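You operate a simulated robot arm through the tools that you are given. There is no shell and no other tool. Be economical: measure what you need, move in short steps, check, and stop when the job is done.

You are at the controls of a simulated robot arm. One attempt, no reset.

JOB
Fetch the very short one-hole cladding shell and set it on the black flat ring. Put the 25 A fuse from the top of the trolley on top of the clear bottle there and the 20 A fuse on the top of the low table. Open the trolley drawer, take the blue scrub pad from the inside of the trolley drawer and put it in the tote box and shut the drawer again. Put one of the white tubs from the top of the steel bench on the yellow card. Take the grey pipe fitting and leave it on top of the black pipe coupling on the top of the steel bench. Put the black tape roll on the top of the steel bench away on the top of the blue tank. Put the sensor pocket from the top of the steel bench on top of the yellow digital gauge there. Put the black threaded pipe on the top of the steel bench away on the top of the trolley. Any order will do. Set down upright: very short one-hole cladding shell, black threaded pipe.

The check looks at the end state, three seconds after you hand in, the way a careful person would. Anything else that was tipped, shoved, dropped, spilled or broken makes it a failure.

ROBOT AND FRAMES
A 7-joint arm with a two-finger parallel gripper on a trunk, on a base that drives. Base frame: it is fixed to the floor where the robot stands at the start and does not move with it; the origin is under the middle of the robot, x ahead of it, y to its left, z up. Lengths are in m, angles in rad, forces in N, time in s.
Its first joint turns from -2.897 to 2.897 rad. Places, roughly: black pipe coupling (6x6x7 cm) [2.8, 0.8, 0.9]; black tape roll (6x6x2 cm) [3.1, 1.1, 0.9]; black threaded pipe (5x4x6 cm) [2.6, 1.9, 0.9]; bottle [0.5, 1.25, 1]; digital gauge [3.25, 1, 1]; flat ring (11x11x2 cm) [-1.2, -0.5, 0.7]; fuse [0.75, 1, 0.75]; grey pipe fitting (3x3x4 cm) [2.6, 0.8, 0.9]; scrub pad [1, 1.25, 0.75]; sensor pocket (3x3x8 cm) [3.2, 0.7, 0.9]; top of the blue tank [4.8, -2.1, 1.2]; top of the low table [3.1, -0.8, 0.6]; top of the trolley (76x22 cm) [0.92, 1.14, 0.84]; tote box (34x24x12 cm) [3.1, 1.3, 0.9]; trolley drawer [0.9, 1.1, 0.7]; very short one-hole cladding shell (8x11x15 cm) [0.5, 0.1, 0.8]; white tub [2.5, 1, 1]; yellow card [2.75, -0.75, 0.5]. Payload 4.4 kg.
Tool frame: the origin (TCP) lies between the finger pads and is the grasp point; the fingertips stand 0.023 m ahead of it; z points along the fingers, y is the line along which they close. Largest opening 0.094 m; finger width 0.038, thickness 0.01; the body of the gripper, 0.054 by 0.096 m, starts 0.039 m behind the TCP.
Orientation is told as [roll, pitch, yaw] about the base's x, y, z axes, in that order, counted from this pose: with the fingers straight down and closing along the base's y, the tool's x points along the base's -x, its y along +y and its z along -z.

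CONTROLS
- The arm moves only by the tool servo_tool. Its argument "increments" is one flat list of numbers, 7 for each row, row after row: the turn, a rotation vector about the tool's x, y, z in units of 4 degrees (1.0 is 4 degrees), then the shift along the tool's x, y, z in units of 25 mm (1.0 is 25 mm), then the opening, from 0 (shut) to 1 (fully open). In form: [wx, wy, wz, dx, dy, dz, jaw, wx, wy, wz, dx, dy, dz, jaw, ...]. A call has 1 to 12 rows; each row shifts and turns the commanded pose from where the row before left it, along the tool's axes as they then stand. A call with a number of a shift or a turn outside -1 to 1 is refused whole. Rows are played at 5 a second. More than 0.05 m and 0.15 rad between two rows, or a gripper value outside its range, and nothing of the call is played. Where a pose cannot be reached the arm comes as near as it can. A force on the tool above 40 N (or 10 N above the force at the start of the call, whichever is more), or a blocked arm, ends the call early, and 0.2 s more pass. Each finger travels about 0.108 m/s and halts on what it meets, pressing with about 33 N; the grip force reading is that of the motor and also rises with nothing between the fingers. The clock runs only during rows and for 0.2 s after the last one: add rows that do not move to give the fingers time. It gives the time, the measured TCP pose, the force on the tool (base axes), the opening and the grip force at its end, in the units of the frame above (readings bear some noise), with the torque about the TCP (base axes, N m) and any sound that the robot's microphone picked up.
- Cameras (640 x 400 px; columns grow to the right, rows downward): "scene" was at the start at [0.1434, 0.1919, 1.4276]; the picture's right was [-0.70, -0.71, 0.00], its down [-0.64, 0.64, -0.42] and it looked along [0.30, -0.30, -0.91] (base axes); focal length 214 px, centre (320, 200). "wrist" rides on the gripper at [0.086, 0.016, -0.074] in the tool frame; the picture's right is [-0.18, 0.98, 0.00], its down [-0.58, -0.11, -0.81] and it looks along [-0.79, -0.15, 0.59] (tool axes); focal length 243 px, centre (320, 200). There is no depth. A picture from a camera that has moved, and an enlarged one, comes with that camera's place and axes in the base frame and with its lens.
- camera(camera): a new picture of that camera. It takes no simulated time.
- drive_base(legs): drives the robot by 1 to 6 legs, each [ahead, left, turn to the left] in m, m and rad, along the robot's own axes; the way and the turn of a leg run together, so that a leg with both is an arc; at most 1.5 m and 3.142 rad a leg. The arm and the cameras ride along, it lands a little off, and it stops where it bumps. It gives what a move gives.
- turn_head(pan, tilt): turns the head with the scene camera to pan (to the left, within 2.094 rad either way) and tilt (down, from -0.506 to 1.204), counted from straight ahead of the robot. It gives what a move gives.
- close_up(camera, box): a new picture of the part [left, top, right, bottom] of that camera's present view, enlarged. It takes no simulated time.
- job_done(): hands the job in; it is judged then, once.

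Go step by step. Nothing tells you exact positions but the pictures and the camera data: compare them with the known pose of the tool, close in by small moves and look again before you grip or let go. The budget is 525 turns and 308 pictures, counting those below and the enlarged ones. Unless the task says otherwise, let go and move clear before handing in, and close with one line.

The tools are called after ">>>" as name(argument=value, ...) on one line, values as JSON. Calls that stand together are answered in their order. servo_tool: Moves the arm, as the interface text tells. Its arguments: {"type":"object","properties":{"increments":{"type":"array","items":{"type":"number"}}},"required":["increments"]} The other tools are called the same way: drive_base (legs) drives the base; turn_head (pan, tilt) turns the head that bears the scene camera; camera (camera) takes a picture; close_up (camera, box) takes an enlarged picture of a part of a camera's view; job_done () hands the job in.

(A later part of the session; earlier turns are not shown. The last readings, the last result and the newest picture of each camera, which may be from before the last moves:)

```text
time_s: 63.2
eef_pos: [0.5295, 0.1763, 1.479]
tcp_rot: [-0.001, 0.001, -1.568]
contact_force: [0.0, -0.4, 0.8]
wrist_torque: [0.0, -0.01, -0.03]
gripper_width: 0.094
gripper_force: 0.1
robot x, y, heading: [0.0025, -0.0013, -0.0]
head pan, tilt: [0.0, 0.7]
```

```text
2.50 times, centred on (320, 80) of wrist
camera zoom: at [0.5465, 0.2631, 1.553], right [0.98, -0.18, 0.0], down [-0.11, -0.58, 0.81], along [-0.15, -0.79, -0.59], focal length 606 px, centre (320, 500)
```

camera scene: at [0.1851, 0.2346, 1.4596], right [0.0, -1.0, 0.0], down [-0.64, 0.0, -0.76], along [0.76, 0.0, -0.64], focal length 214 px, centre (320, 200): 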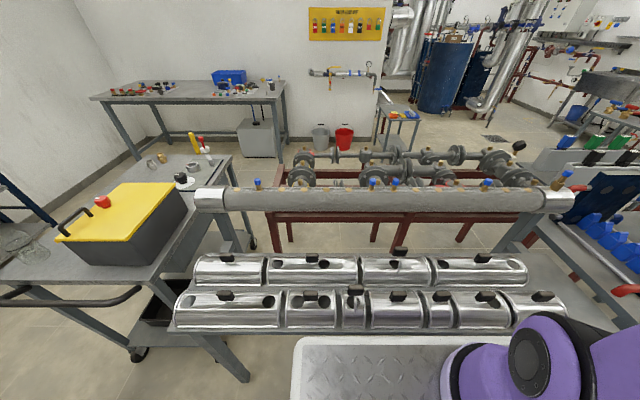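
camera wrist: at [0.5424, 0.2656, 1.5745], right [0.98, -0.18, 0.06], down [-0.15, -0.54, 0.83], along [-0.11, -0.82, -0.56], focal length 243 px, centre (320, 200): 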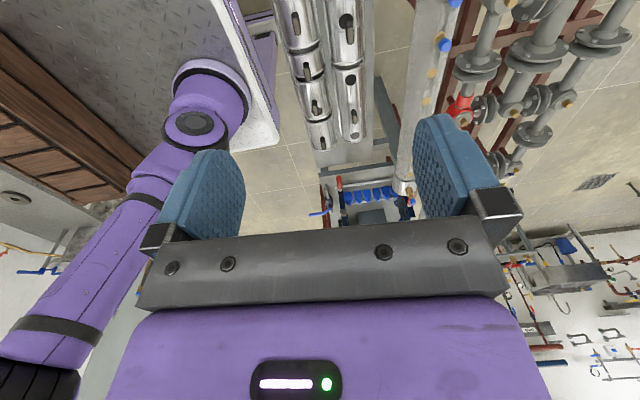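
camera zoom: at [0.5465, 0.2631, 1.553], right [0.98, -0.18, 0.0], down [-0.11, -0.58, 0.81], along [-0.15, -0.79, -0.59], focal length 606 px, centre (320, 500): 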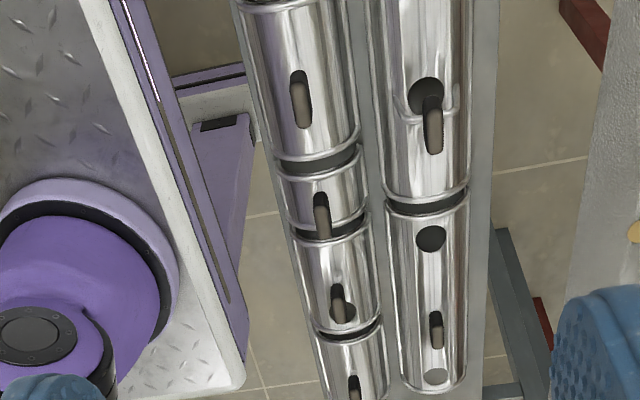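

>>> servo_tool(increments=[0, 0, 0, 1, -0.33, 0.5, 1, 0, 0, 0, 1, -0.33, 0.5, 1, 0, 0, 0, 1, -0.33, 0.5, 1, 0, 0, 0, 1, -0.33, 0.5, 1, 0, 0, 0, 1, -0.33, 0.5, 1, 0, 0, 0, 1, -0.33, 0.5, 1, 0, 0, 0, 1, 0, 0, 1])

>>> close_up(camera="wrist", box=[220, 0, 420, 200])

```text
time_s: 64.8
eef_pos: [0.4819, 0.3487, 1.4039]
tcp_rot: [-0.001, -0.002, -1.57]
contact_force: [0.0, -0.8, 0.6]
wrist_torque: [0.02, -0.03, 0.01]
gripper_width: 0.0939
gripper_force: 0.0
robot x, y, heading: [-0.0033, 0.001, 0.003]
head pan, tilt: [0.0, 0.7]
```

```text
2.00 times, centred on (320, 100) of wrist
camera zoom: at [0.4972, 0.4358, 1.479], right [0.98, -0.18, 0.0], down [-0.11, -0.58, 0.81], along [-0.15, -0.79, -0.59], focal length 485 px, centre (320, 400)
```

zoom: 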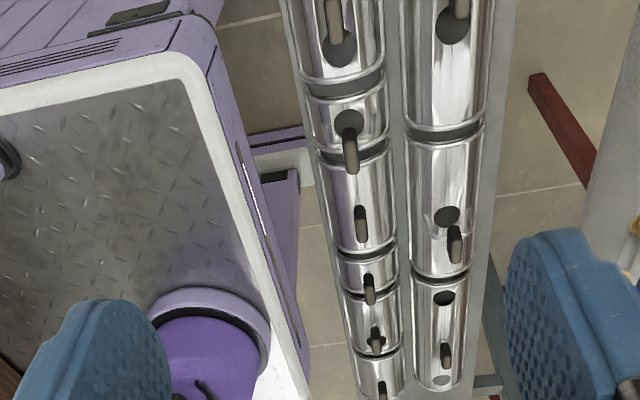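

Triangulated the knob to about (0.478, 0.135, 0.887). I move above it.

>>> servo_tool(increments=[0, 0, 0, -0.713, -0.013, 1, 1, 0, 0, 0, -0.713, -0.013, 1, 1, 0, 0, 0, -0.713, -0.013, 1, 1, 0, 0, 0, -0.713, -0.013, 1, 1, 0, 0, 0, -0.713, -0.013, 1, 1, 0, 0, 0, -0.713, -0.013, 1, 1, 0, 0, 0, -0.713, -0.013, 1, 1, 0, 0, 0, -0.713, -0.013, 1, 1, 0, 0, 0, -0.713, -0.013, 1, 1, 0, 0, 0, -0.713, -0.013, 1, 1, 0, 0, 0, -0.713, -0.013, 1, 1, 0, 0, 0, -0.713, -0.013, 1, 1])

>>> servo_tool(increments=[0, 0, 0, 0, 0, 1, 1, 0, 0, 0, 0, 0, 1, 1, 0, 0, 0, 0, 0, 1, 1, 0, 0, 0, 0, 0, 1, 1])

>>> camera(camera="wrist")

>>> camera(camera="scene")

```text
time_s: 67.4
eef_pos: [0.4775, 0.1357, 1.1055]
tcp_rot: [0.001, 0.001, -1.567]
contact_force: [-0.7, -0.2, 0.4]
wrist_torque: [0.0, -0.03, 0.02]
gripper_width: 0.0942
gripper_force: 0.0
robot x, y, heading: [0.0003, 0.0012, 0.004]
head pan, tilt: [0.0, 0.7]
```

```text
time_s: 68.4
eef_pos: [0.4881, 0.1429, 1.0088]
tcp_rot: [-0.001, -0.001, -1.568]
contact_force: [-0.3, -0.2, 0.7]
wrist_torque: [-0.03, -0.01, 0.02]
gripper_width: 0.0938
gripper_force: 0.0
out of reach, approached as far as the arm can: row 2, 3
robot x, y, heading: [-0.0048, 0.0008, -0.003]
head pan, tilt: [0.0, 0.7]
```

```text
274 pictures are left
camera wrist: at [0.5031, 0.2303, 1.082], right [0.98, -0.18, 0.0], down [-0.11, -0.58, 0.81], along [-0.15, -0.79, -0.59], focal length 243 px, centre (320, 200)
```

wrist: 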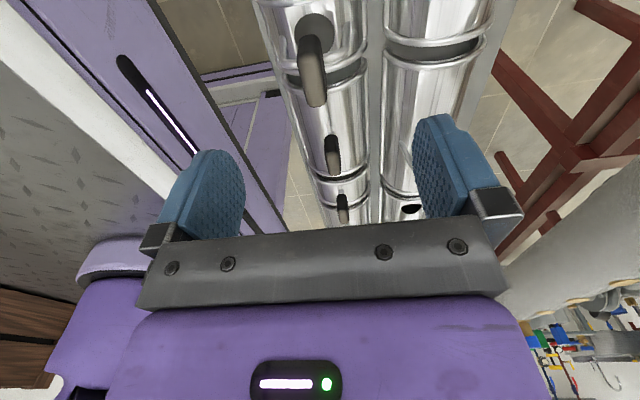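

```text
273 pictures are left
camera scene: at [0.1847, 0.2344, 1.4597], right [0.0, -1.0, 0.0], down [-0.64, 0.0, -0.77], along [0.77, 0.0, -0.64], focal length 214 px, centre (320, 200)
```

scene: 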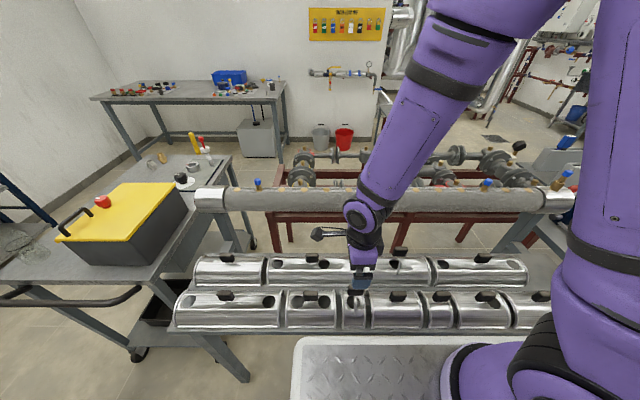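

The spot is too close to the arm's base. I'll raise the hand a little and back the robot about 0.22 m.

>>> servo_tool(increments=[0, 0, 0, 0, 0, -1, 1, 0, 0, 0, 0, 0, -1, 1, 0, 0, 0, 0, 0, -1, 1])

>>> drive_base(legs=[[-0.22, 0, 0]])

```text
time_s: 69.2
eef_pos: [0.486, 0.1434, 1.0823]
tcp_rot: [0.001, -0.001, -1.567]
contact_force: [-0.4, -0.4, -1.0]
wrist_torque: [-0.02, 0.04, -0.03]
gripper_width: 0.094
gripper_force: 0.1
robot x, y, heading: [-0.0025, 0.0002, 0.004]
head pan, tilt: [0.0, 0.7]
```

```text
time_s: 70.9
eef_pos: [0.2637, 0.1438, 1.0811]
tcp_rot: [-0.003, -0.001, -1.565]
contact_force: [-0.2, 0.4, 0.0]
wrist_torque: [0.02, -0.03, -0.02]
gripper_width: 0.0938
gripper_force: 0.1
robot x, y, heading: [-0.2173, 0.0044, 0.0]
head pan, tilt: [0.0, 0.7]
```

>>> servo_tool(increments=[0, 0, 0, -0.04, 0.951, 0, 1, 0, 0, 0, -0.04, 0.951, 0, 1, 0, 0, 0, -0.04, 0.951, 0, 1, 0, 0, 0, -0.04, 0.951, 0, 1, 0, 0, 0, -0.04, 0.951, 0, 1, 0, 0, 0, -0.04, 0.951, 0, 1, 0, 0, 0, -0.04, 0.951, 0, 1, 0, 0, 0, -0.04, 0.951, 0, 1, 0, 0, 0, -0.04, 0.951, 0, 1, 0, 0, 0, 0, 0, 1, 1, 0, 0, 0, 0, 0, 1, 1, 0, 0, 0, 0, 0, 1, 1])

>>> camera(camera="wrist")

>>> close_up(camera="scene", box=[270, 200, 470, 325])

```text
time_s: 73.5
eef_pos: [0.4782, 0.136, 1.0074]
tcp_rot: [0.0, -0.001, -1.567]
contact_force: [-1.1, -0.4, 0.4]
wrist_torque: [0.02, -0.05, -0.01]
gripper_width: 0.0939
gripper_force: 0.0
robot x, y, heading: [-0.2249, -0.0009, -0.001]
head pan, tilt: [0.0, 0.7]
```

```text
272 pictures are left
camera wrist: at [0.494, 0.2226, 1.0824], right [0.98, -0.18, 0.0], down [-0.11, -0.58, 0.81], along [-0.14, -0.79, -0.59], focal length 243 px, centre (320, 200)
```

wrist: 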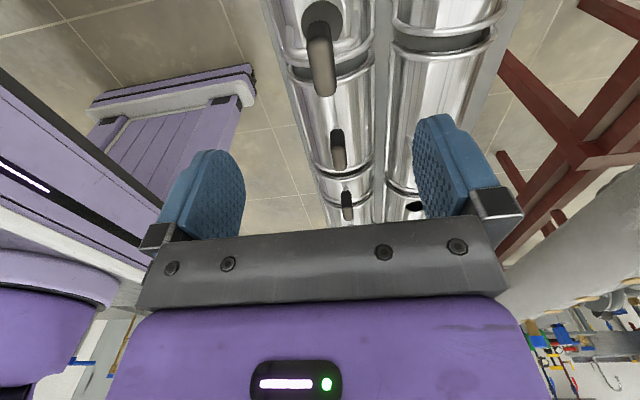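

```text
3.20 times, centred on (370, 262) of scene
camera zoom: at [-0.0382, 0.2346, 1.4596], right [0.0, -1.0, 0.0], down [-0.64, 0.0, -0.77], along [0.77, 0.0, -0.64], focal length 686 px, centre (160, 0)
```

zoom: 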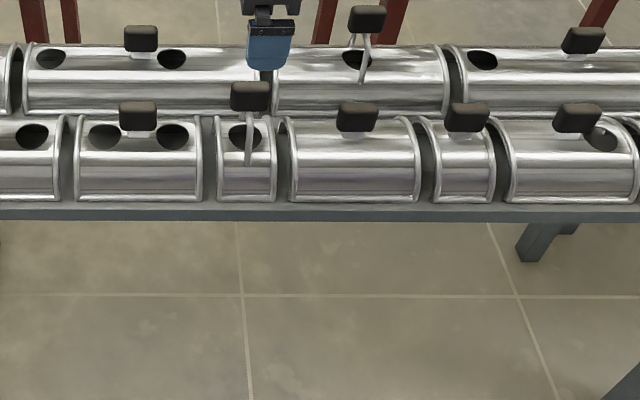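

Knob is confirmed at about (0.479, 0.137). I descend and grip.

>>> servo_tool(increments=[0, 0, 0, 0, 0, 1, 1, 0, 0, 0, 0, 0, 1, 1, 0, 0, 0, 0, 0, 1, 1, 0, 0, 0, 0, 0, 1, 1, 0, 0, 0, 0, 0.05, 0.8, 1])

>>> close_up(camera="scene", box=[270, 200, 470, 325])

>>> camera(camera="wrist")

```text
time_s: 74.7
eef_pos: [0.4799, 0.1365, 0.8851]
tcp_rot: [0.003, 0.001, -1.566]
contact_force: [1.0, 0.0, 0.7]
wrist_torque: [-0.03, 0.0, 0.0]
gripper_width: 0.0942
gripper_force: 0.0
robot x, y, heading: [-0.2222, -0.0021, 0.003]
head pan, tilt: [0.0, 0.7]
```

```text
3.20 times, centred on (370, 262) of scene
camera zoom: at [-0.0382, 0.2347, 1.4596], right [0.0, -1.0, 0.0], down [-0.64, 0.0, -0.77], along [0.77, 0.0, -0.64], focal length 686 px, centre (160, 0)
```

zoom: 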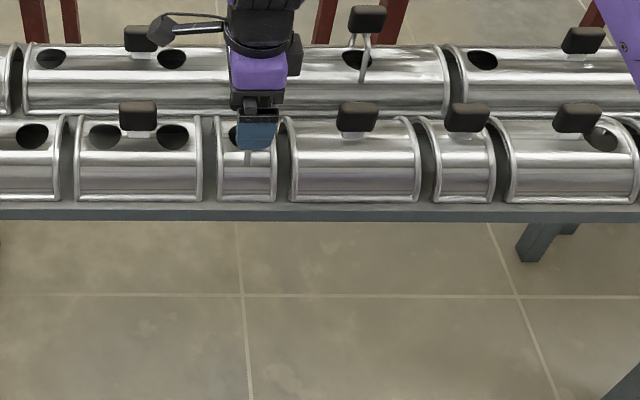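

```text
269 pictures are left
camera wrist: at [0.4943, 0.2236, 0.9606], right [0.98, -0.18, 0.0], down [-0.11, -0.58, 0.81], along [-0.14, -0.79, -0.59], focal length 243 px, centre (320, 200)
```

wrist: 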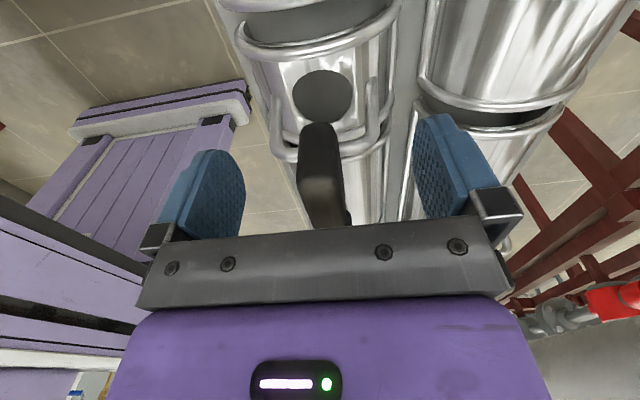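

The knob is between the fingers. Closing and lifting slightly.

>>> servo_tool(increments=[0, 0, 0, 0, 0, 0, 0, 0, 0, 0, 0, 0, 0, 0, 0, 0, 0, 0, 0, 0, 0, 0, 0, 0, 0, 0, 0, 0])

>>> servo_tool(increments=[0, 0, 0, 0, 0, -0.6, 0, 0, 0, 0, 0, 0, -0.6, 0, 0, 0, 0, 0, 0, -0.6, 0, 0, 0, 0, 0, 0, -0.6, 0])

>>> close_up(camera="scene", box=[270, 200, 470, 325])

```text
time_s: 75.7
eef_pos: [0.4783, 0.137, 0.8858]
tcp_rot: [0.001, 0.0, -1.566]
contact_force: [0.6, -0.6, -0.5]
wrist_torque: [0.01, 0.0, -0.02]
gripper_width: 0.0173
gripper_force: 33.2
robot x, y, heading: [-0.2217, 0.0002, 0.001]
head pan, tilt: [0.0, 0.7]
```

```text
time_s: 76.7
eef_pos: [0.4798, 0.1358, 0.9466]
tcp_rot: [0.0, 0.001, -1.565]
contact_force: [0.1, -0.4, -1.5]
wrist_torque: [0.02, 0.01, 0.0]
gripper_width: 0.0178
gripper_force: 32.8
robot x, y, heading: [-0.222, -0.0022, 0.001]
head pan, tilt: [0.0, 0.7]
```

```text
3.20 times, centred on (370, 262) of scene
camera zoom: at [-0.0377, 0.2348, 1.4595], right [0.0, -1.0, 0.0], down [-0.64, 0.0, -0.76], along [0.76, 0.0, -0.64], focal length 686 px, centre (160, 0)
```

zoom: 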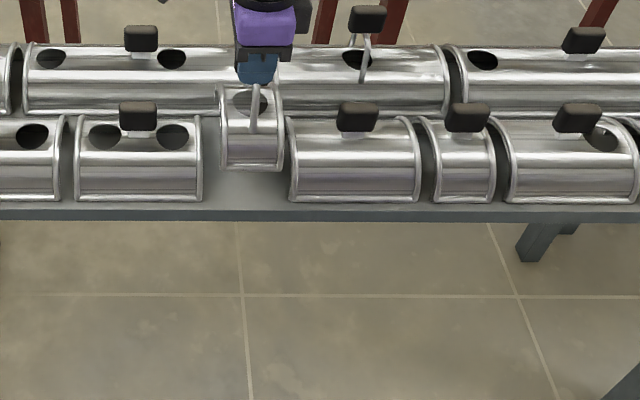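

Shell lifted. I raise it and draw it in before turning the robot.

>>> servo_tool(increments=[0, 0, 0, -0.3, 0, -1, 0, 0, 0, 0, -0.3, 0, -1, 0, 0, 0, 0, -0.3, 0, -1, 0, 0, 0, 0, -0.3, 0, -1, 0, 0, 0, 0, -0.3, -0.4, -1, 0, 0, 0, 0, -0.3, -0.4, -1, 0, 0, 0, 0, -0.3, -0.4, -1, 0, 0, 0, 0, -0.3, -0.4, -1, 0, 0, 0, 0, -0.3, -0.4, -1, 0, 0, 0, 0, -0.3, -0.4, -1, 0, 0, 0, 0, -0.3, -0.4, -1, 0, 0, 0, 0, -0.3, -0.4, -1, 0])

>>> turn_head(pan=-2.09, tilt=0.6)

>>> camera(camera="scene")

>>> turn_head(pan=2.09, tilt=0.7)

>>> camera(camera="scene")

```text
time_s: 79.3
eef_pos: [0.3986, 0.0465, 1.2483]
tcp_rot: [0.0, -0.002, -1.565]
contact_force: [-0.3, -0.6, -1.6]
wrist_torque: [0.0, 0.0, -0.05]
gripper_width: 0.018
gripper_force: 32.8
robot x, y, heading: [-0.2229, 0.0007, 0.005]
head pan, tilt: [0.0, 0.7]
```

```text
time_s: 81.3
eef_pos: [0.3973, 0.0446, 1.2479]
tcp_rot: [0.001, 0.001, -1.565]
contact_force: [0.2, -0.2, -0.4]
wrist_torque: [0.03, -0.01, -0.01]
gripper_width: 0.0175
gripper_force: 33.0
robot x, y, heading: [-0.2223, 0.0007, 0.004]
head pan, tilt: [-2.089, 0.6]
```

```text
267 pictures are left
camera scene: at [-0.1664, 0.1576, 1.4682], right [-0.87, 0.49, 0.0], down [0.28, 0.49, -0.83], along [-0.41, -0.72, -0.56], focal length 214 px, centre (320, 200)
```

scene: 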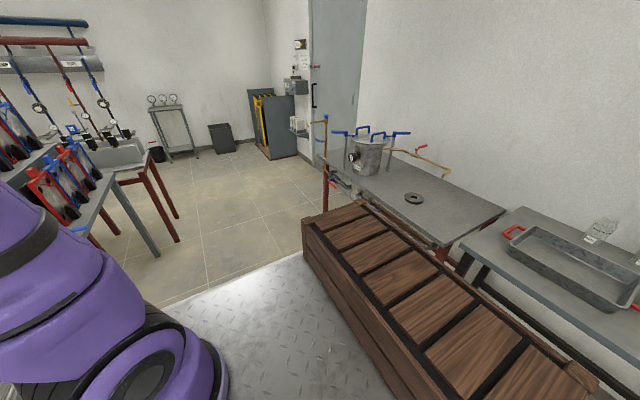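

```text
time_s: 84.7
eef_pos: [0.3968, 0.0459, 1.2475]
tcp_rot: [0.0, -0.002, -1.565]
contact_force: [0.7, -0.1, -0.7]
wrist_torque: [-0.02, 0.0, -0.05]
gripper_width: 0.0175
gripper_force: 33.0
robot x, y, heading: [-0.2201, 0.001, 0.007]
head pan, tilt: [2.089, 0.7]
```

```text
266 pictures are left
camera scene: at [-0.1651, 0.3082, 1.4596], right [0.87, 0.5, 0.0], down [0.32, -0.56, -0.77], along [-0.38, 0.66, -0.64], focal length 214 px, centre (320, 200)
```

scene: 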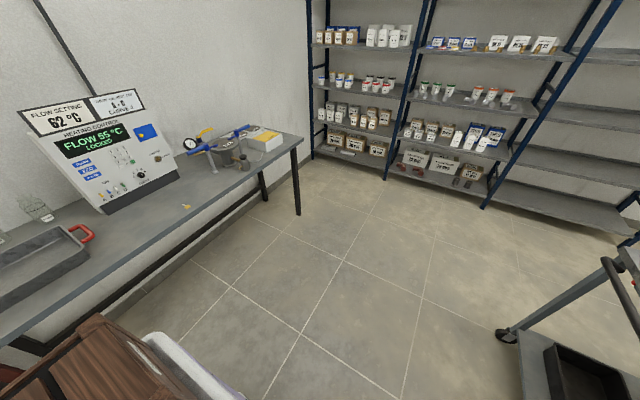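

The crate rides on the robot, so turning in place is safe. I turn by pi, then move to face the ring table.

>>> drive_base(legs=[[0, 0, 3.14]])

>>> turn_head(pan=0.3, tilt=0.7)

>>> camera(camera="scene")

```text
time_s: 92.3
eef_pos: [-0.8443, -0.0222, 1.247]
tcp_rot: [0.0, 0.002, 1.535]
contact_force: [-0.4, 0.0, -1.4]
wrist_torque: [-0.01, 0.02, -0.05]
gripper_width: 0.0176
gripper_force: 33.5
robot x, y, heading: [-0.2236, -0.0041, 3.106]
head pan, tilt: [2.089, 0.7]
```

```text
time_s: 94.1
eef_pos: [-0.8441, -0.022, 1.2475]
tcp_rot: [0.001, -0.001, 1.534]
contact_force: [0.4, 0.2, -1.7]
wrist_torque: [-0.02, 0.0, 0.01]
gripper_width: 0.0177
gripper_force: 33.6
robot x, y, heading: [-0.2231, 0.0008, 3.106]
head pan, tilt: [0.3, 0.7]
```

```text
265 pictures are left
camera scene: at [-0.4132, -0.2539, 1.4596], right [-0.26, 0.97, 0.0], down [0.62, 0.17, -0.76], along [-0.74, -0.2, -0.64], focal length 214 px, centre (320, 200)
```

scene: 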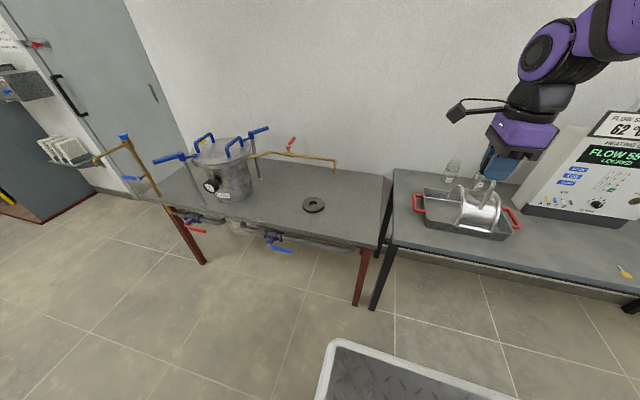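

I slide the base left to be opposite the ring and a bit ahead.

>>> drive_base(legs=[[0.12, 0.47, 0.035]])

>>> turn_head(pan=0.0, tilt=0.8)

>>> camera(camera="scene")

>>> camera(camera="wrist")

```text
time_s: 97.0
eef_pos: [-0.9684, -0.5138, 1.2467]
tcp_rot: [0.001, 0.0, 1.575]
contact_force: [0.4, -0.1, -0.8]
wrist_torque: [0.01, 0.0, -0.02]
gripper_width: 0.0176
gripper_force: 32.7
robot x, y, heading: [-0.3528, -0.4704, 3.143]
head pan, tilt: [0.3, 0.7]
```

```text
time_s: 97.8
eef_pos: [-0.9692, -0.5141, 1.2472]
tcp_rot: [0.0, 0.001, 1.572]
contact_force: [0.2, -0.1, -1.3]
wrist_torque: [0.03, -0.01, 0.02]
gripper_width: 0.0177
gripper_force: 32.6
robot x, y, heading: [-0.3508, -0.4709, 3.143]
head pan, tilt: [0.0, 0.799]
```

```text
264 pictures are left
camera scene: at [-0.5298, -0.7056, 1.4513], right [0.0, 1.0, 0.0], down [0.72, 0.0, -0.7], along [-0.7, 0.0, -0.72], focal length 214 px, centre (320, 200)
```

scene: 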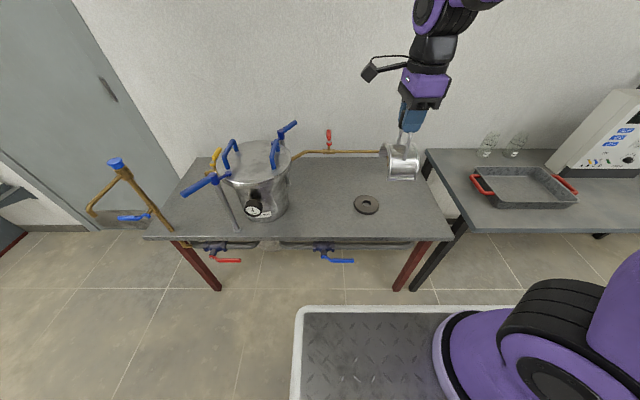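

```text
263 pictures are left
camera wrist: at [-0.985, -0.6002, 1.3216], right [-0.98, 0.18, 0.0], down [0.11, 0.58, 0.81], along [0.15, 0.79, -0.59], focal length 243 px, centre (320, 200)
```

wrist: 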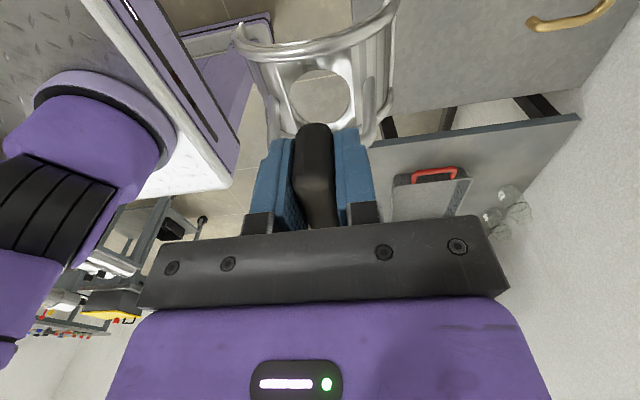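

Ring located near (-1.187, -0.50, 0.75). I zoom to see the shell's underside shape and the ring.

>>> close_up(camera="scene", box=[330, 90, 450, 220])

>>> close_up(camera="wrist", box=[200, 0, 440, 150])

```text
3.08 times, centred on (390, 155) of scene
camera zoom: at [-0.5298, -0.7056, 1.4513], right [0.0, 1.0, 0.0], down [0.72, 0.0, -0.7], along [-0.7, 0.0, -0.72], focal length 660 px, centre (105, 338)
```

zoom: 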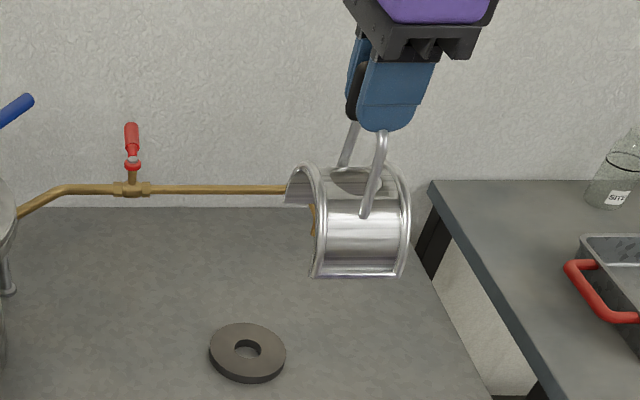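

```text
2.67 times, centred on (320, 75) of wrist
camera zoom: at [-0.985, -0.6002, 1.3216], right [-0.98, 0.18, 0.0], down [0.11, 0.58, 0.81], along [0.15, 0.79, -0.59], focal length 647 px, centre (320, 533)
```

zoom: 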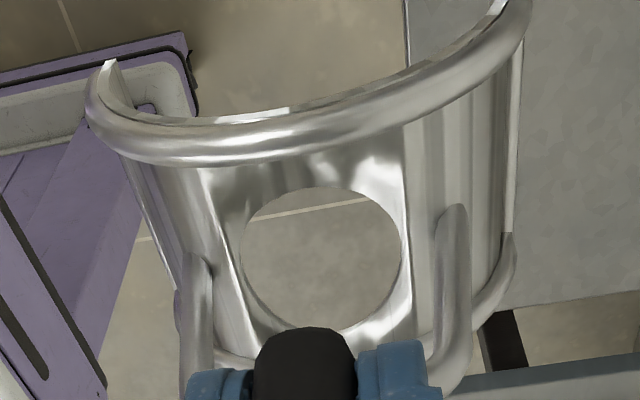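

The shell is an arch whose feet must bear on the ring's rim, so centring matters. I move above the ring and compare in the zoom.

>>> servo_tool(increments=[0, 0, 0, -0.06, 0.884, 0.95, 0, 0, 0, 0, -0.06, 0.884, 0.95, 0, 0, 0, 0, -0.06, 0.884, 0.95, 0, 0, 0, 0, -0.06, 0.884, 0.95, 0, 0, 0, 0, -0.06, 0.884, 0.95, 0, 0, 0, 0, -0.06, 0.884, 0.95, 0, 0, 0, 0, -0.06, 0.884, 0.95, 0, 0, 0, 0, -0.06, 0.884, 0.95, 0, 0, 0, 0, -0.06, 0.884, 0.95, 0, 0, 0, 0, -0.06, 0.884, 0.95, 0])

>>> close_up(camera="scene", box=[330, 150, 410, 230])

```text
time_s: 100.0
eef_pos: [-1.1888, -0.5002, 1.0104]
tcp_rot: [0.003, 0.0, 1.573]
contact_force: [0.8, -0.6, 0.7]
wrist_torque: [0.02, 0.04, 0.04]
gripper_width: 0.0176
gripper_force: 32.9
robot x, y, heading: [-0.3504, -0.4702, 3.143]
head pan, tilt: [0.0, 0.799]
```

```text
5.00 times, centred on (370, 190) of scene
camera zoom: at [-0.5292, -0.7055, 1.4514], right [0.0, 1.0, 0.0], down [0.72, 0.0, -0.7], along [-0.7, 0.0, -0.72], focal length 1072 px, centre (70, 250)
```

zoom: 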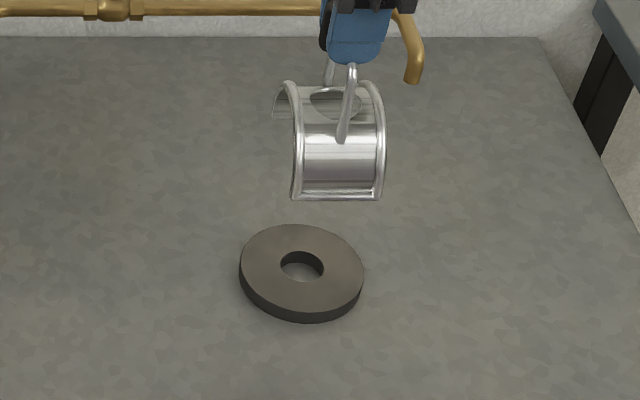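

>>> servo_tool(increments=[0, 0, 0, 0, 0, 1, 0, 0, 0, 0, 0, 0, 1, 0, 0, 0, 0, 0, 0, 1, 0, 0, 0, 0, 0, 0, 1, 0])

>>> close_up(camera="scene", box=[340, 170, 390, 220])

>>> camera(camera="wrist")

```text
time_s: 101.0
eef_pos: [-1.1892, -0.499, 0.9092]
tcp_rot: [0.0, 0.0, 1.572]
contact_force: [0.0, 0.3, -1.1]
wrist_torque: [-0.01, 0.01, -0.01]
gripper_width: 0.0178
gripper_force: 33.4
robot x, y, heading: [-0.3471, -0.4709, 3.135]
head pan, tilt: [0.0, 0.799]
```

```text
8.00 times, centred on (365, 195) of scene
camera zoom: at [-0.5295, -0.7055, 1.4514], right [0.0, 1.0, 0.0], down [0.72, 0.0, -0.7], along [-0.7, 0.0, -0.72], focal length 1716 px, centre (-40, 240)
```

zoom: 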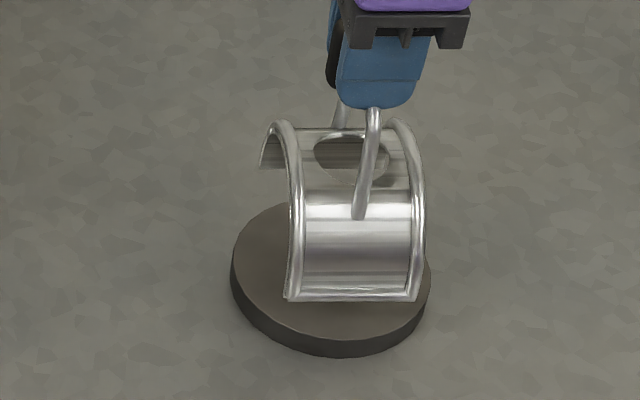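

```text
258 pictures are left
camera wrist: at [-1.2049, -0.5859, 0.9835], right [-0.98, 0.18, 0.0], down [0.11, 0.58, 0.81], along [0.15, 0.79, -0.59], focal length 243 px, centre (320, 200)
```

wrist: 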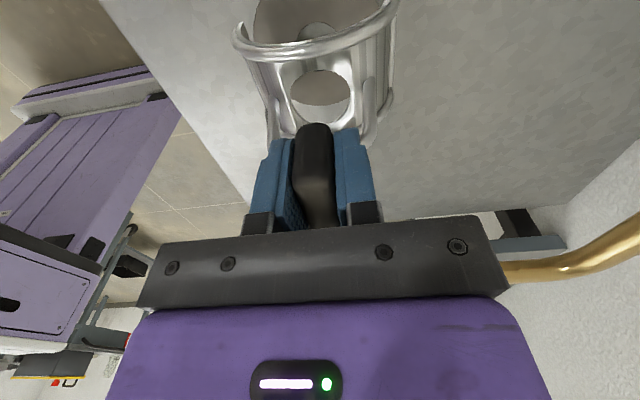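

>>> close_up(camera="wrist", box=[220, 0, 420, 125])

```text
3.20 times, centred on (320, 62) of wrist
camera zoom: at [-1.2049, -0.5859, 0.9835], right [-0.98, 0.18, 0.0], down [0.11, 0.58, 0.81], along [0.15, 0.79, -0.59], focal length 776 px, centre (320, 640)
```

zoom: 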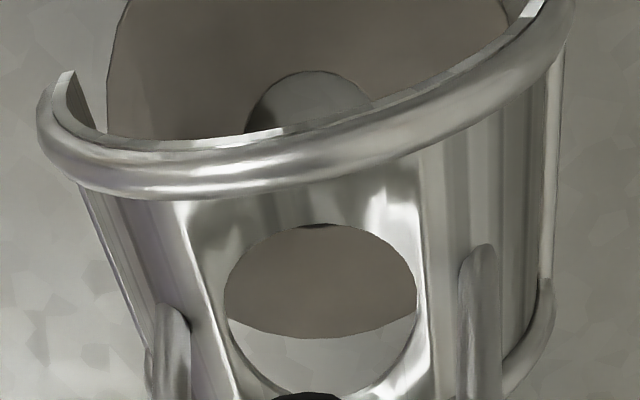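

Alignment looks good within about 2 mm. I nudge x by 1.5 mm and lower gently till it bears.

>>> servo_tool(increments=[0, 0, 0, 0, -0.06, 0.2, 0, 0, 0, 0, 0, 0, 0.2, 0, 0, 0, 0, 0, 0, 0.2, 0, 0, 0, 0, 0, 0, 0, 0])

>>> close_up(camera="scene", box=[340, 170, 390, 220])

```text
time_s: 102.0
eef_pos: [-1.1885, -0.5011, 0.8938]
tcp_rot: [-0.001, 0.0, 1.571]
contact_force: [-0.2, -0.2, -1.2]
wrist_torque: [-0.01, 0.0, -0.02]
gripper_width: 0.0177
gripper_force: 32.8
robot x, y, heading: [-0.3495, -0.4679, 3.141]
head pan, tilt: [0.0, 0.799]
```

```text
8.00 times, centred on (365, 195) of scene
camera zoom: at [-0.5298, -0.7056, 1.4513], right [0.0, 1.0, 0.0], down [0.72, 0.0, -0.7], along [-0.7, 0.0, -0.72], focal length 1716 px, centre (-40, 240)
```

zoom: 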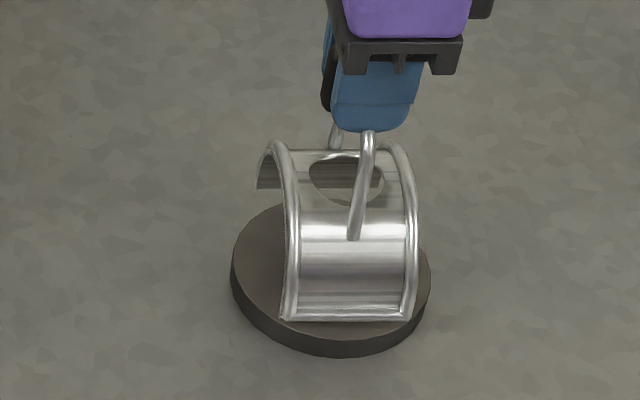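

>>> servo_tool(increments=[0, 0, 0, 0, 0, 0.1, 0, 0, 0, 0, 0, 0, 0.1, 0, 0, 0, 0, 0, 0, 0.1, 0, 0, 0, 0, 0, 0, 0, 0])

>>> close_up(camera="scene", box=[340, 170, 390, 220])

```text
time_s: 103.0
eef_pos: [-1.1889, -0.4991, 0.8873]
tcp_rot: [-0.001, 0.0, 1.573]
contact_force: [-0.6, 0.2, -1.5]
wrist_torque: [0.0, 0.01, -0.03]
gripper_width: 0.0176
gripper_force: 32.8
robot x, y, heading: [-0.3447, -0.4667, 3.137]
head pan, tilt: [0.0, 0.799]
```

```text
8.00 times, centred on (365, 195) of scene
camera zoom: at [-0.5298, -0.7056, 1.4513], right [0.0, 1.0, 0.0], down [0.72, 0.0, -0.7], along [-0.7, 0.0, -0.72], focal length 1716 px, centre (-40, 240)
```

zoom: 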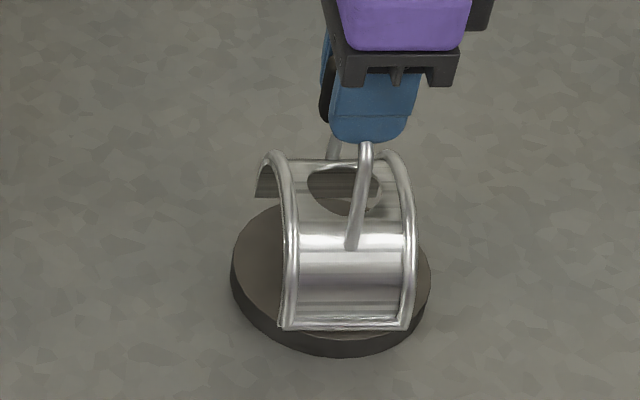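

>>> servo_tool(increments=[0, 0, 0, 0, 0, 0.1, 0, 0, 0, 0, 0, 0, 0.1, 0, 0, 0, 0, 0, 0, 0, 0])

>>> close_up(camera="scene", box=[340, 170, 390, 220])

```text
time_s: 103.8
eef_pos: [-1.1882, -0.4995, 0.8829]
tcp_rot: [0.001, -0.001, 1.573]
contact_force: [1.8, 0.4, 12.4]
wrist_torque: [0.14, -0.23, 0.08]
gripper_width: 0.0177
gripper_force: 32.7
robot x, y, heading: [-0.3488, -0.4688, 3.142]
head pan, tilt: [0.0, 0.799]
```

```text
8.00 times, centred on (365, 195) of scene
camera zoom: at [-0.5292, -0.7055, 1.4514], right [0.0, 1.0, 0.0], down [0.72, 0.0, -0.7], along [-0.7, 0.0, -0.72], focal length 1716 px, centre (-40, 240)
```

zoom: 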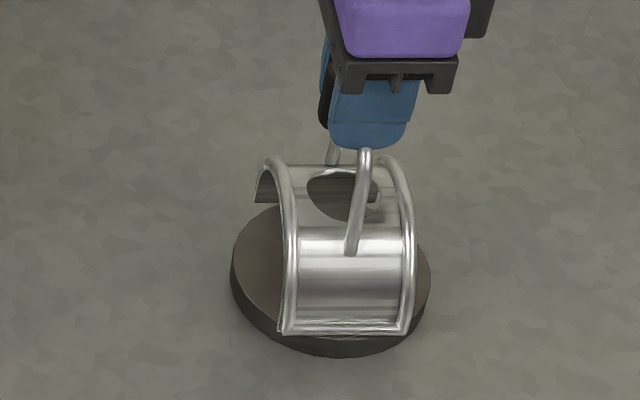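

Contact is balanced on both feet. I open the jaws and rise.

>>> servo_tool(increments=[0, 0, 0, 0, 0, -0.03, 0, 0, 0, 0, 0, 0, 0, 0.25, 0, 0, 0, 0, 0, 0, 0.6, 0, 0, 0, 0, 0, 0, 0.6])

>>> servo_tool(increments=[0, 0, 0, 0, 0, -0.5, 0.6, 0, 0, 0, 0, 0, -0.5, 0.6, 0, 0, 0, 0, 0, -1, 0.6, 0, 0, 0, 0, 0, -1, 0.6, 0, 0, 0, 0, 0, -1, 0.6, 0, 0, 0, 0, 0, -1, 0.6])

>>> close_up(camera="scene", box=[340, 170, 390, 220])

```text
time_s: 104.8
eef_pos: [-1.1876, -0.4999, 0.8813]
tcp_rot: [-0.001, 0.0, 1.572]
contact_force: [-0.1, -0.1, 0.6]
wrist_torque: [0.0, -0.01, 0.01]
gripper_width: 0.0564
gripper_force: 0.0
robot x, y, heading: [-0.3465, -0.4703, 3.141]
head pan, tilt: [0.0, 0.799]
```

```text
time_s: 106.2
eef_pos: [-1.1899, -0.4973, 1.0083]
tcp_rot: [-0.001, -0.001, 1.572]
contact_force: [-0.5, -0.2, -0.2]
wrist_torque: [-0.02, -0.02, -0.02]
gripper_width: 0.0563
gripper_force: 0.0
robot x, y, heading: [-0.3507, -0.4708, 3.141]
head pan, tilt: [0.0, 0.799]
```

```text
8.00 times, centred on (365, 195) of scene
camera zoom: at [-0.5301, -0.7056, 1.4513], right [0.0, 1.0, 0.0], down [0.72, 0.0, -0.7], along [-0.7, 0.0, -0.72], focal length 1716 px, centre (-40, 240)
```

zoom: 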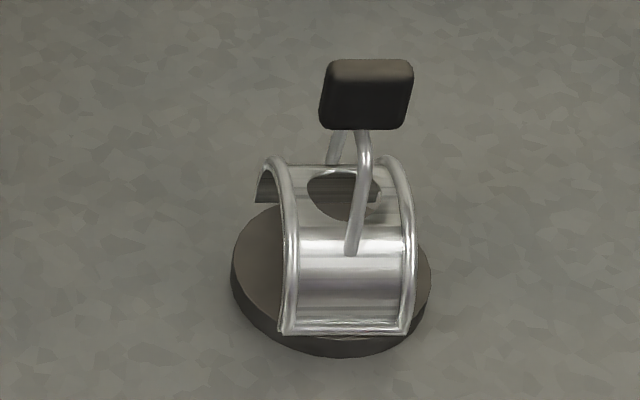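

The shell stands on the ring. Now I raise and retract the hand and drive toward the trolley.

>>> servo_tool(increments=[0, 0, 0, 0, 0, -1, 0.6, 0, 0, 0, 0, 0, -1, 0.6, 0, 0, 0, 0, 0, -1, 0.6, 0, 0, 0, 0, -1, -1, 0.6, 0, 0, 0, 0, -1, -1, 0.6, 0, 0, 0, 0, -1, -1, 0.6, 0, 0, 0, 0, -1, -1, 0.6, 0, 0, 0, 0, -1, -1, 0.6, 0, 0, 0, 0, -1, -1, 0.6, 0, 0, 0, 0, -1, -1, 0.6, 0, 0, 0, 0, -1, -1, 0.6, 0, 0, 0, 0, -1, -1, 0.6])

>>> drive_base(legs=[[-0.1, 0, 0], [0, 0, 3.14], [0, 1.4, 0]])

>>> turn_head(pan=0.0, tilt=0.6)

>>> camera(camera="scene")

```text
time_s: 108.8
eef_pos: [-0.9648, -0.4994, 1.3077]
tcp_rot: [-0.002, 0.002, 1.574]
contact_force: [-0.8, -1.4, 0.7]
wrist_torque: [-0.01, -0.06, 0.0]
gripper_width: 0.0564
gripper_force: 0.1
robot x, y, heading: [-0.348, -0.4713, 3.142]
head pan, tilt: [0.0, 0.799]
```

```text
time_s: 123.9
eef_pos: [0.4349, 0.9331, 1.3079]
tcp_rot: [0.0, 0.0, -1.633]
contact_force: [0.2, -0.5, 1.7]
wrist_torque: [0.03, 0.0, 0.0]
gripper_width: 0.0565
gripper_force: 0.1
robot x, y, heading: [-0.1815, 0.9393, -0.068]
head pan, tilt: [0.0, 0.799]
```

```text
time_s: 124.6
eef_pos: [0.4359, 0.9325, 1.3083]
tcp_rot: [0.0, 0.0, -1.634]
contact_force: [0.6, 1.4, -0.2]
wrist_torque: [-0.02, -0.03, 0.02]
gripper_width: 0.0563
gripper_force: 0.1
robot x, y, heading: [-0.1786, 0.9461, -0.065]
head pan, tilt: [0.0, 0.6]
```

```text
252 pictures are left
camera scene: at [0.0224, 1.1655, 1.4682], right [-0.07, -1.0, 0.0], down [-0.56, 0.04, -0.82], along [0.82, -0.05, -0.57], focal length 214 px, centre (320, 200)
```

scene: 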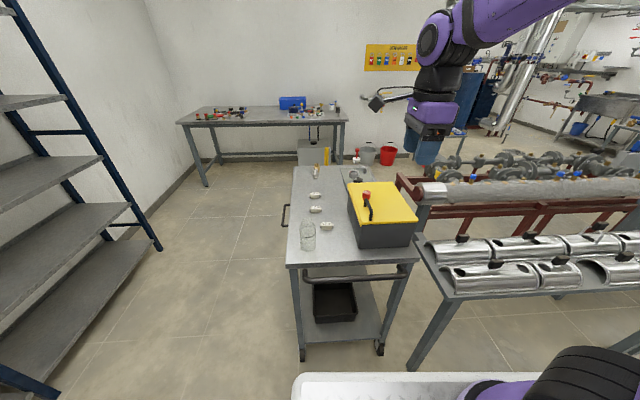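

I see the bottle, fuses and the drawer handle on the trolley's north side. Zooming in.

>>> close_up(camera="scene", box=[270, 150, 430, 270])

>>> close_up(camera="scene", box=[295, 180, 345, 240])

```text
3.33 times, centred on (350, 210) of scene
camera zoom: at [0.0224, 1.1655, 1.4682], right [-0.07, -1.0, 0.0], down [-0.56, 0.04, -0.82], along [0.82, -0.05, -0.57], focal length 715 px, centre (220, 167)
```

zoom: 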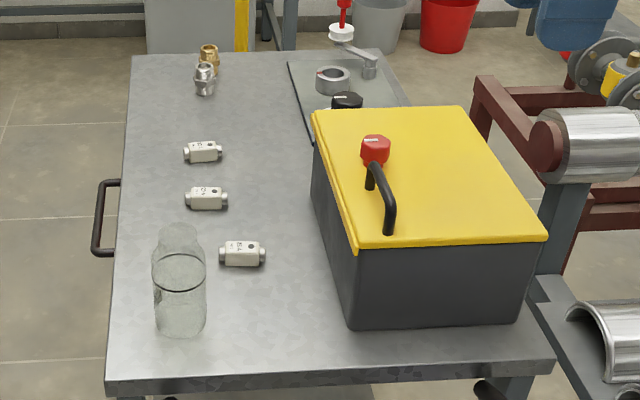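

```text
6.67 times, centred on (320, 210) of scene
camera zoom: at [0.0224, 1.1655, 1.4682], right [-0.07, -1.0, 0.0], down [-0.56, 0.04, -0.82], along [0.82, -0.05, -0.57], focal length 1430 px, centre (320, 133)
```

zoom: 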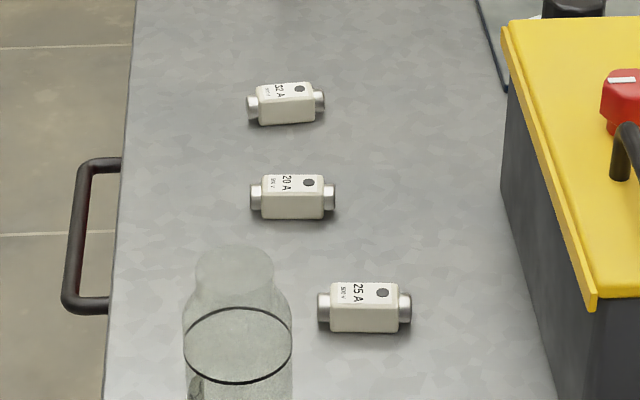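

25 A is the nearest fuse (≈0.717, 1.091), 20 A the middle (≈0.837, 1.130), bottle ≈(0.63, 1.18). I move over the 25 A fuse.

>>> servo_tool(increments=[0, 0, 0, 1, 0.5, 0, 1, 0, 0, 0, 1, 0.5, 0, 1, 0, 0, 0, 1, 0.5, 0, 1, 0, 0, 0, 1, 0.5, 0, 1, 0, 0, 0, 1, 1, 0, 1, 0, 0, 0, 1, 1, 0, 1, 0, 0, 0, 1, 1, 0.5, 1, 0, 0, 0, 0, 1, 1, 1, 0, 0, 0, 0, 1, 1, 1, 0, 0, 0, 0, 1, 1, 1, 0, 0, 0, 0, 1, 1, 1, 0, 0, 0, 0, 1, 1, 1])

>>> camera(camera="wrist")

>>> close_up(camera="scene", box=[270, 150, 430, 270])

```text
time_s: 127.2
eef_pos: [0.6972, 1.0921, 1.1722]
tcp_rot: [0.001, 0.001, -1.636]
contact_force: [-0.8, 0.0, 0.4]
wrist_torque: [-0.01, -0.04, 0.02]
gripper_width: 0.094
gripper_force: 0.1
robot x, y, heading: [-0.1851, 0.9431, -0.067]
head pan, tilt: [0.0, 0.6]
```

```text
249 pictures are left
camera wrist: at [0.7172, 1.1782, 1.2455], right [0.97, -0.25, 0.0], down [-0.15, -0.57, 0.81], along [-0.2, -0.78, -0.59], focal length 243 px, centre (320, 200)
```

wrist: 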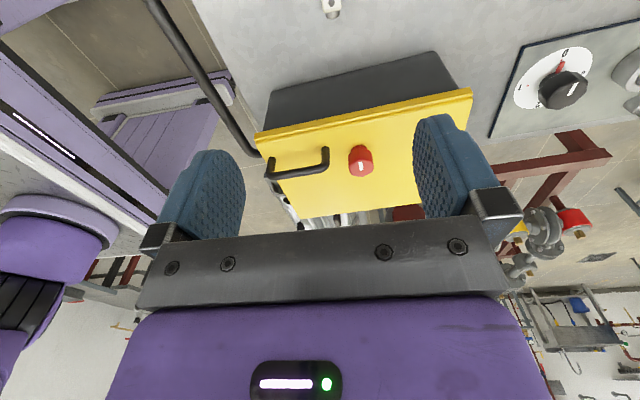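

```text
3.33 times, centred on (350, 210) of scene
camera zoom: at [0.0218, 1.1655, 1.4683], right [-0.07, -1.0, 0.0], down [-0.56, 0.04, -0.83], along [0.82, -0.05, -0.56], focal length 715 px, centre (220, 167)
```

zoom: 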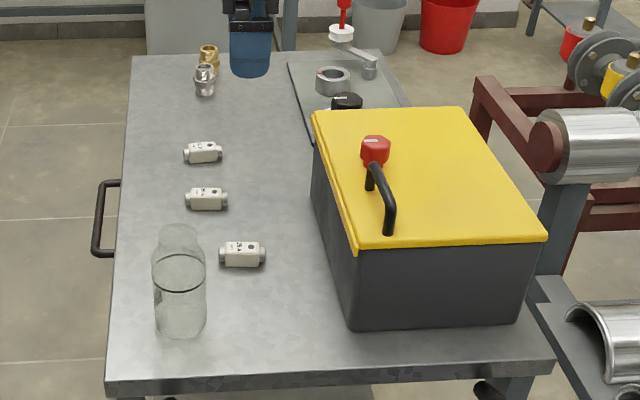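

>>> servo_tool(increments=[0, 0, 0, 1, 0.3, 0, 1, 0, 0, 0, 1, 0.3, 0, 1, 0, 0, 0, 1, 0, 0, 1])

>>> close_up(camera="wrist", box=[220, 0, 420, 125])

```text
time_s: 128.0
eef_pos: [0.7164, 1.1631, 1.1694]
tcp_rot: [0.0, 0.0, -1.636]
contact_force: [0.5, -0.3, 0.9]
wrist_torque: [0.04, -0.03, 0.03]
gripper_width: 0.0938
gripper_force: 0.2
robot x, y, heading: [-0.183, 0.941, -0.063]
head pan, tilt: [0.0, 0.6]
```

```text
3.20 times, centred on (320, 62) of wrist
camera zoom: at [0.7376, 1.2494, 1.2438], right [0.97, -0.25, 0.0], down [-0.15, -0.57, 0.81], along [-0.2, -0.78, -0.59], focal length 776 px, centre (320, 640)
```

zoom: 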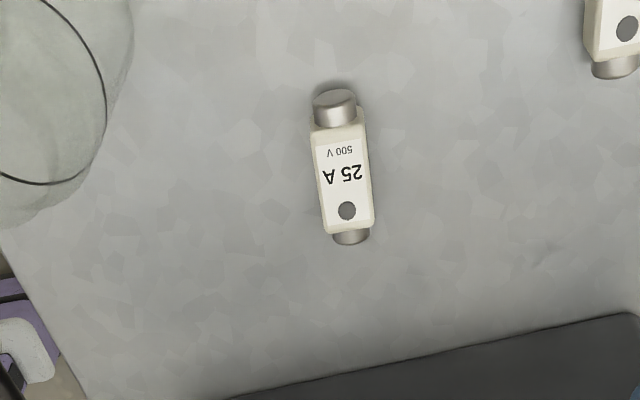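

Fuse 25 A is at about (0.707, 1.093), aligned with the fingers. Descending over it.

>>> servo_tool(increments=[0, 0, 0, -0.94, -0.06, 0.3, 1, 0, 0, 0, -0.94, -0.06, 0.3, 1, 0, 0, 0, -0.94, -0.06, 0.5, 1, 0, 0, 0, 0, 0, 1, 1, 0, 0, 0, 0, 0, 1, 1, 0, 0, 0, 0, 0, 1, 1, 0, 0, 0, 0, 0, 1, 1, 0, 0, 0, 0, 0, 1, 1, 0, 0, 0, 0, 0, 1, 1, 0, 0, 0, 0, 0, 1, 1, 0, 0, 0, 0, 0, 1, 1])

>>> close_up(camera="scene", box=[290, 180, 370, 260])

>>> camera(camera="wrist")

```text
time_s: 130.4
eef_pos: [0.7061, 1.0948, 0.9447]
tcp_rot: [0.001, 0.0, -1.634]
contact_force: [-0.6, -1.4, 1.4]
wrist_torque: [-0.02, -0.01, -0.01]
gripper_width: 0.0942
gripper_force: 0.0
robot x, y, heading: [-0.1834, 0.9461, -0.066]
head pan, tilt: [0.0, 0.6]
```

```text
5.00 times, centred on (330, 220) of scene
camera zoom: at [0.0222, 1.1655, 1.4682], right [-0.07, -1.0, 0.0], down [-0.56, 0.04, -0.83], along [0.82, -0.05, -0.56], focal length 1072 px, centre (270, 100)
```

zoom: 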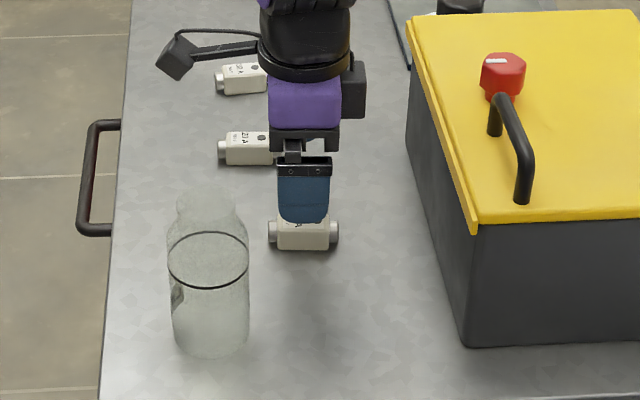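

```text
245 pictures are left
camera wrist: at [0.7285, 1.1805, 1.0184], right [0.97, -0.25, 0.0], down [-0.15, -0.57, 0.81], along [-0.2, -0.78, -0.59], focal length 243 px, centre (320, 200)
```

wrist: 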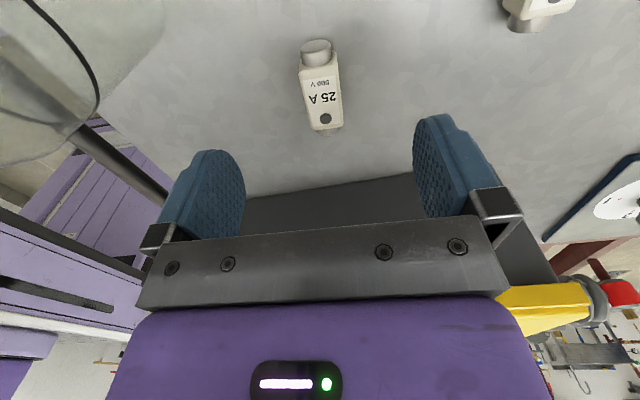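

>>> servo_tool(increments=[0, 0, 0, 0.05, 0, 1, 1, 0, 0, 0, 0, 0, 1, 1, 0, 0, 0, 0, 0, 0.8, 1, 0, 0, 0, 0, 0, 0, 0, 0, 0, 0, 0, 0, 0, 0, 0, 0, 0, 0, 0, 0, 0, 0, 0, 0, 0, 0, 0, 0])

>>> camera(camera="wrist")

```text
time_s: 132.0
eef_pos: [0.7071, 1.0945, 0.8737]
tcp_rot: [0.0, -0.001, -1.634]
contact_force: [-1.7, 2.4, 8.7]
wrist_torque: [0.03, 0.05, -0.01]
gripper_width: 0.0232
gripper_force: 33.0
robot x, y, heading: [-0.1812, 0.9456, -0.068]
head pan, tilt: [0.0, 0.6]
```

```text
244 pictures are left
camera wrist: at [0.7285, 1.1814, 0.9472], right [0.97, -0.25, 0.0], down [-0.15, -0.57, 0.81], along [-0.2, -0.78, -0.59], focal length 243 px, centre (320, 200)
```

wrist: 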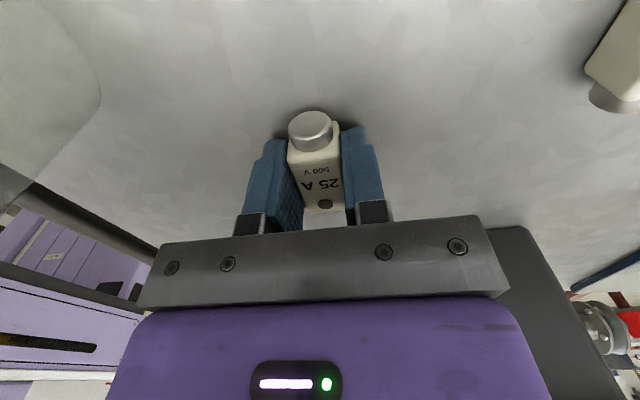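

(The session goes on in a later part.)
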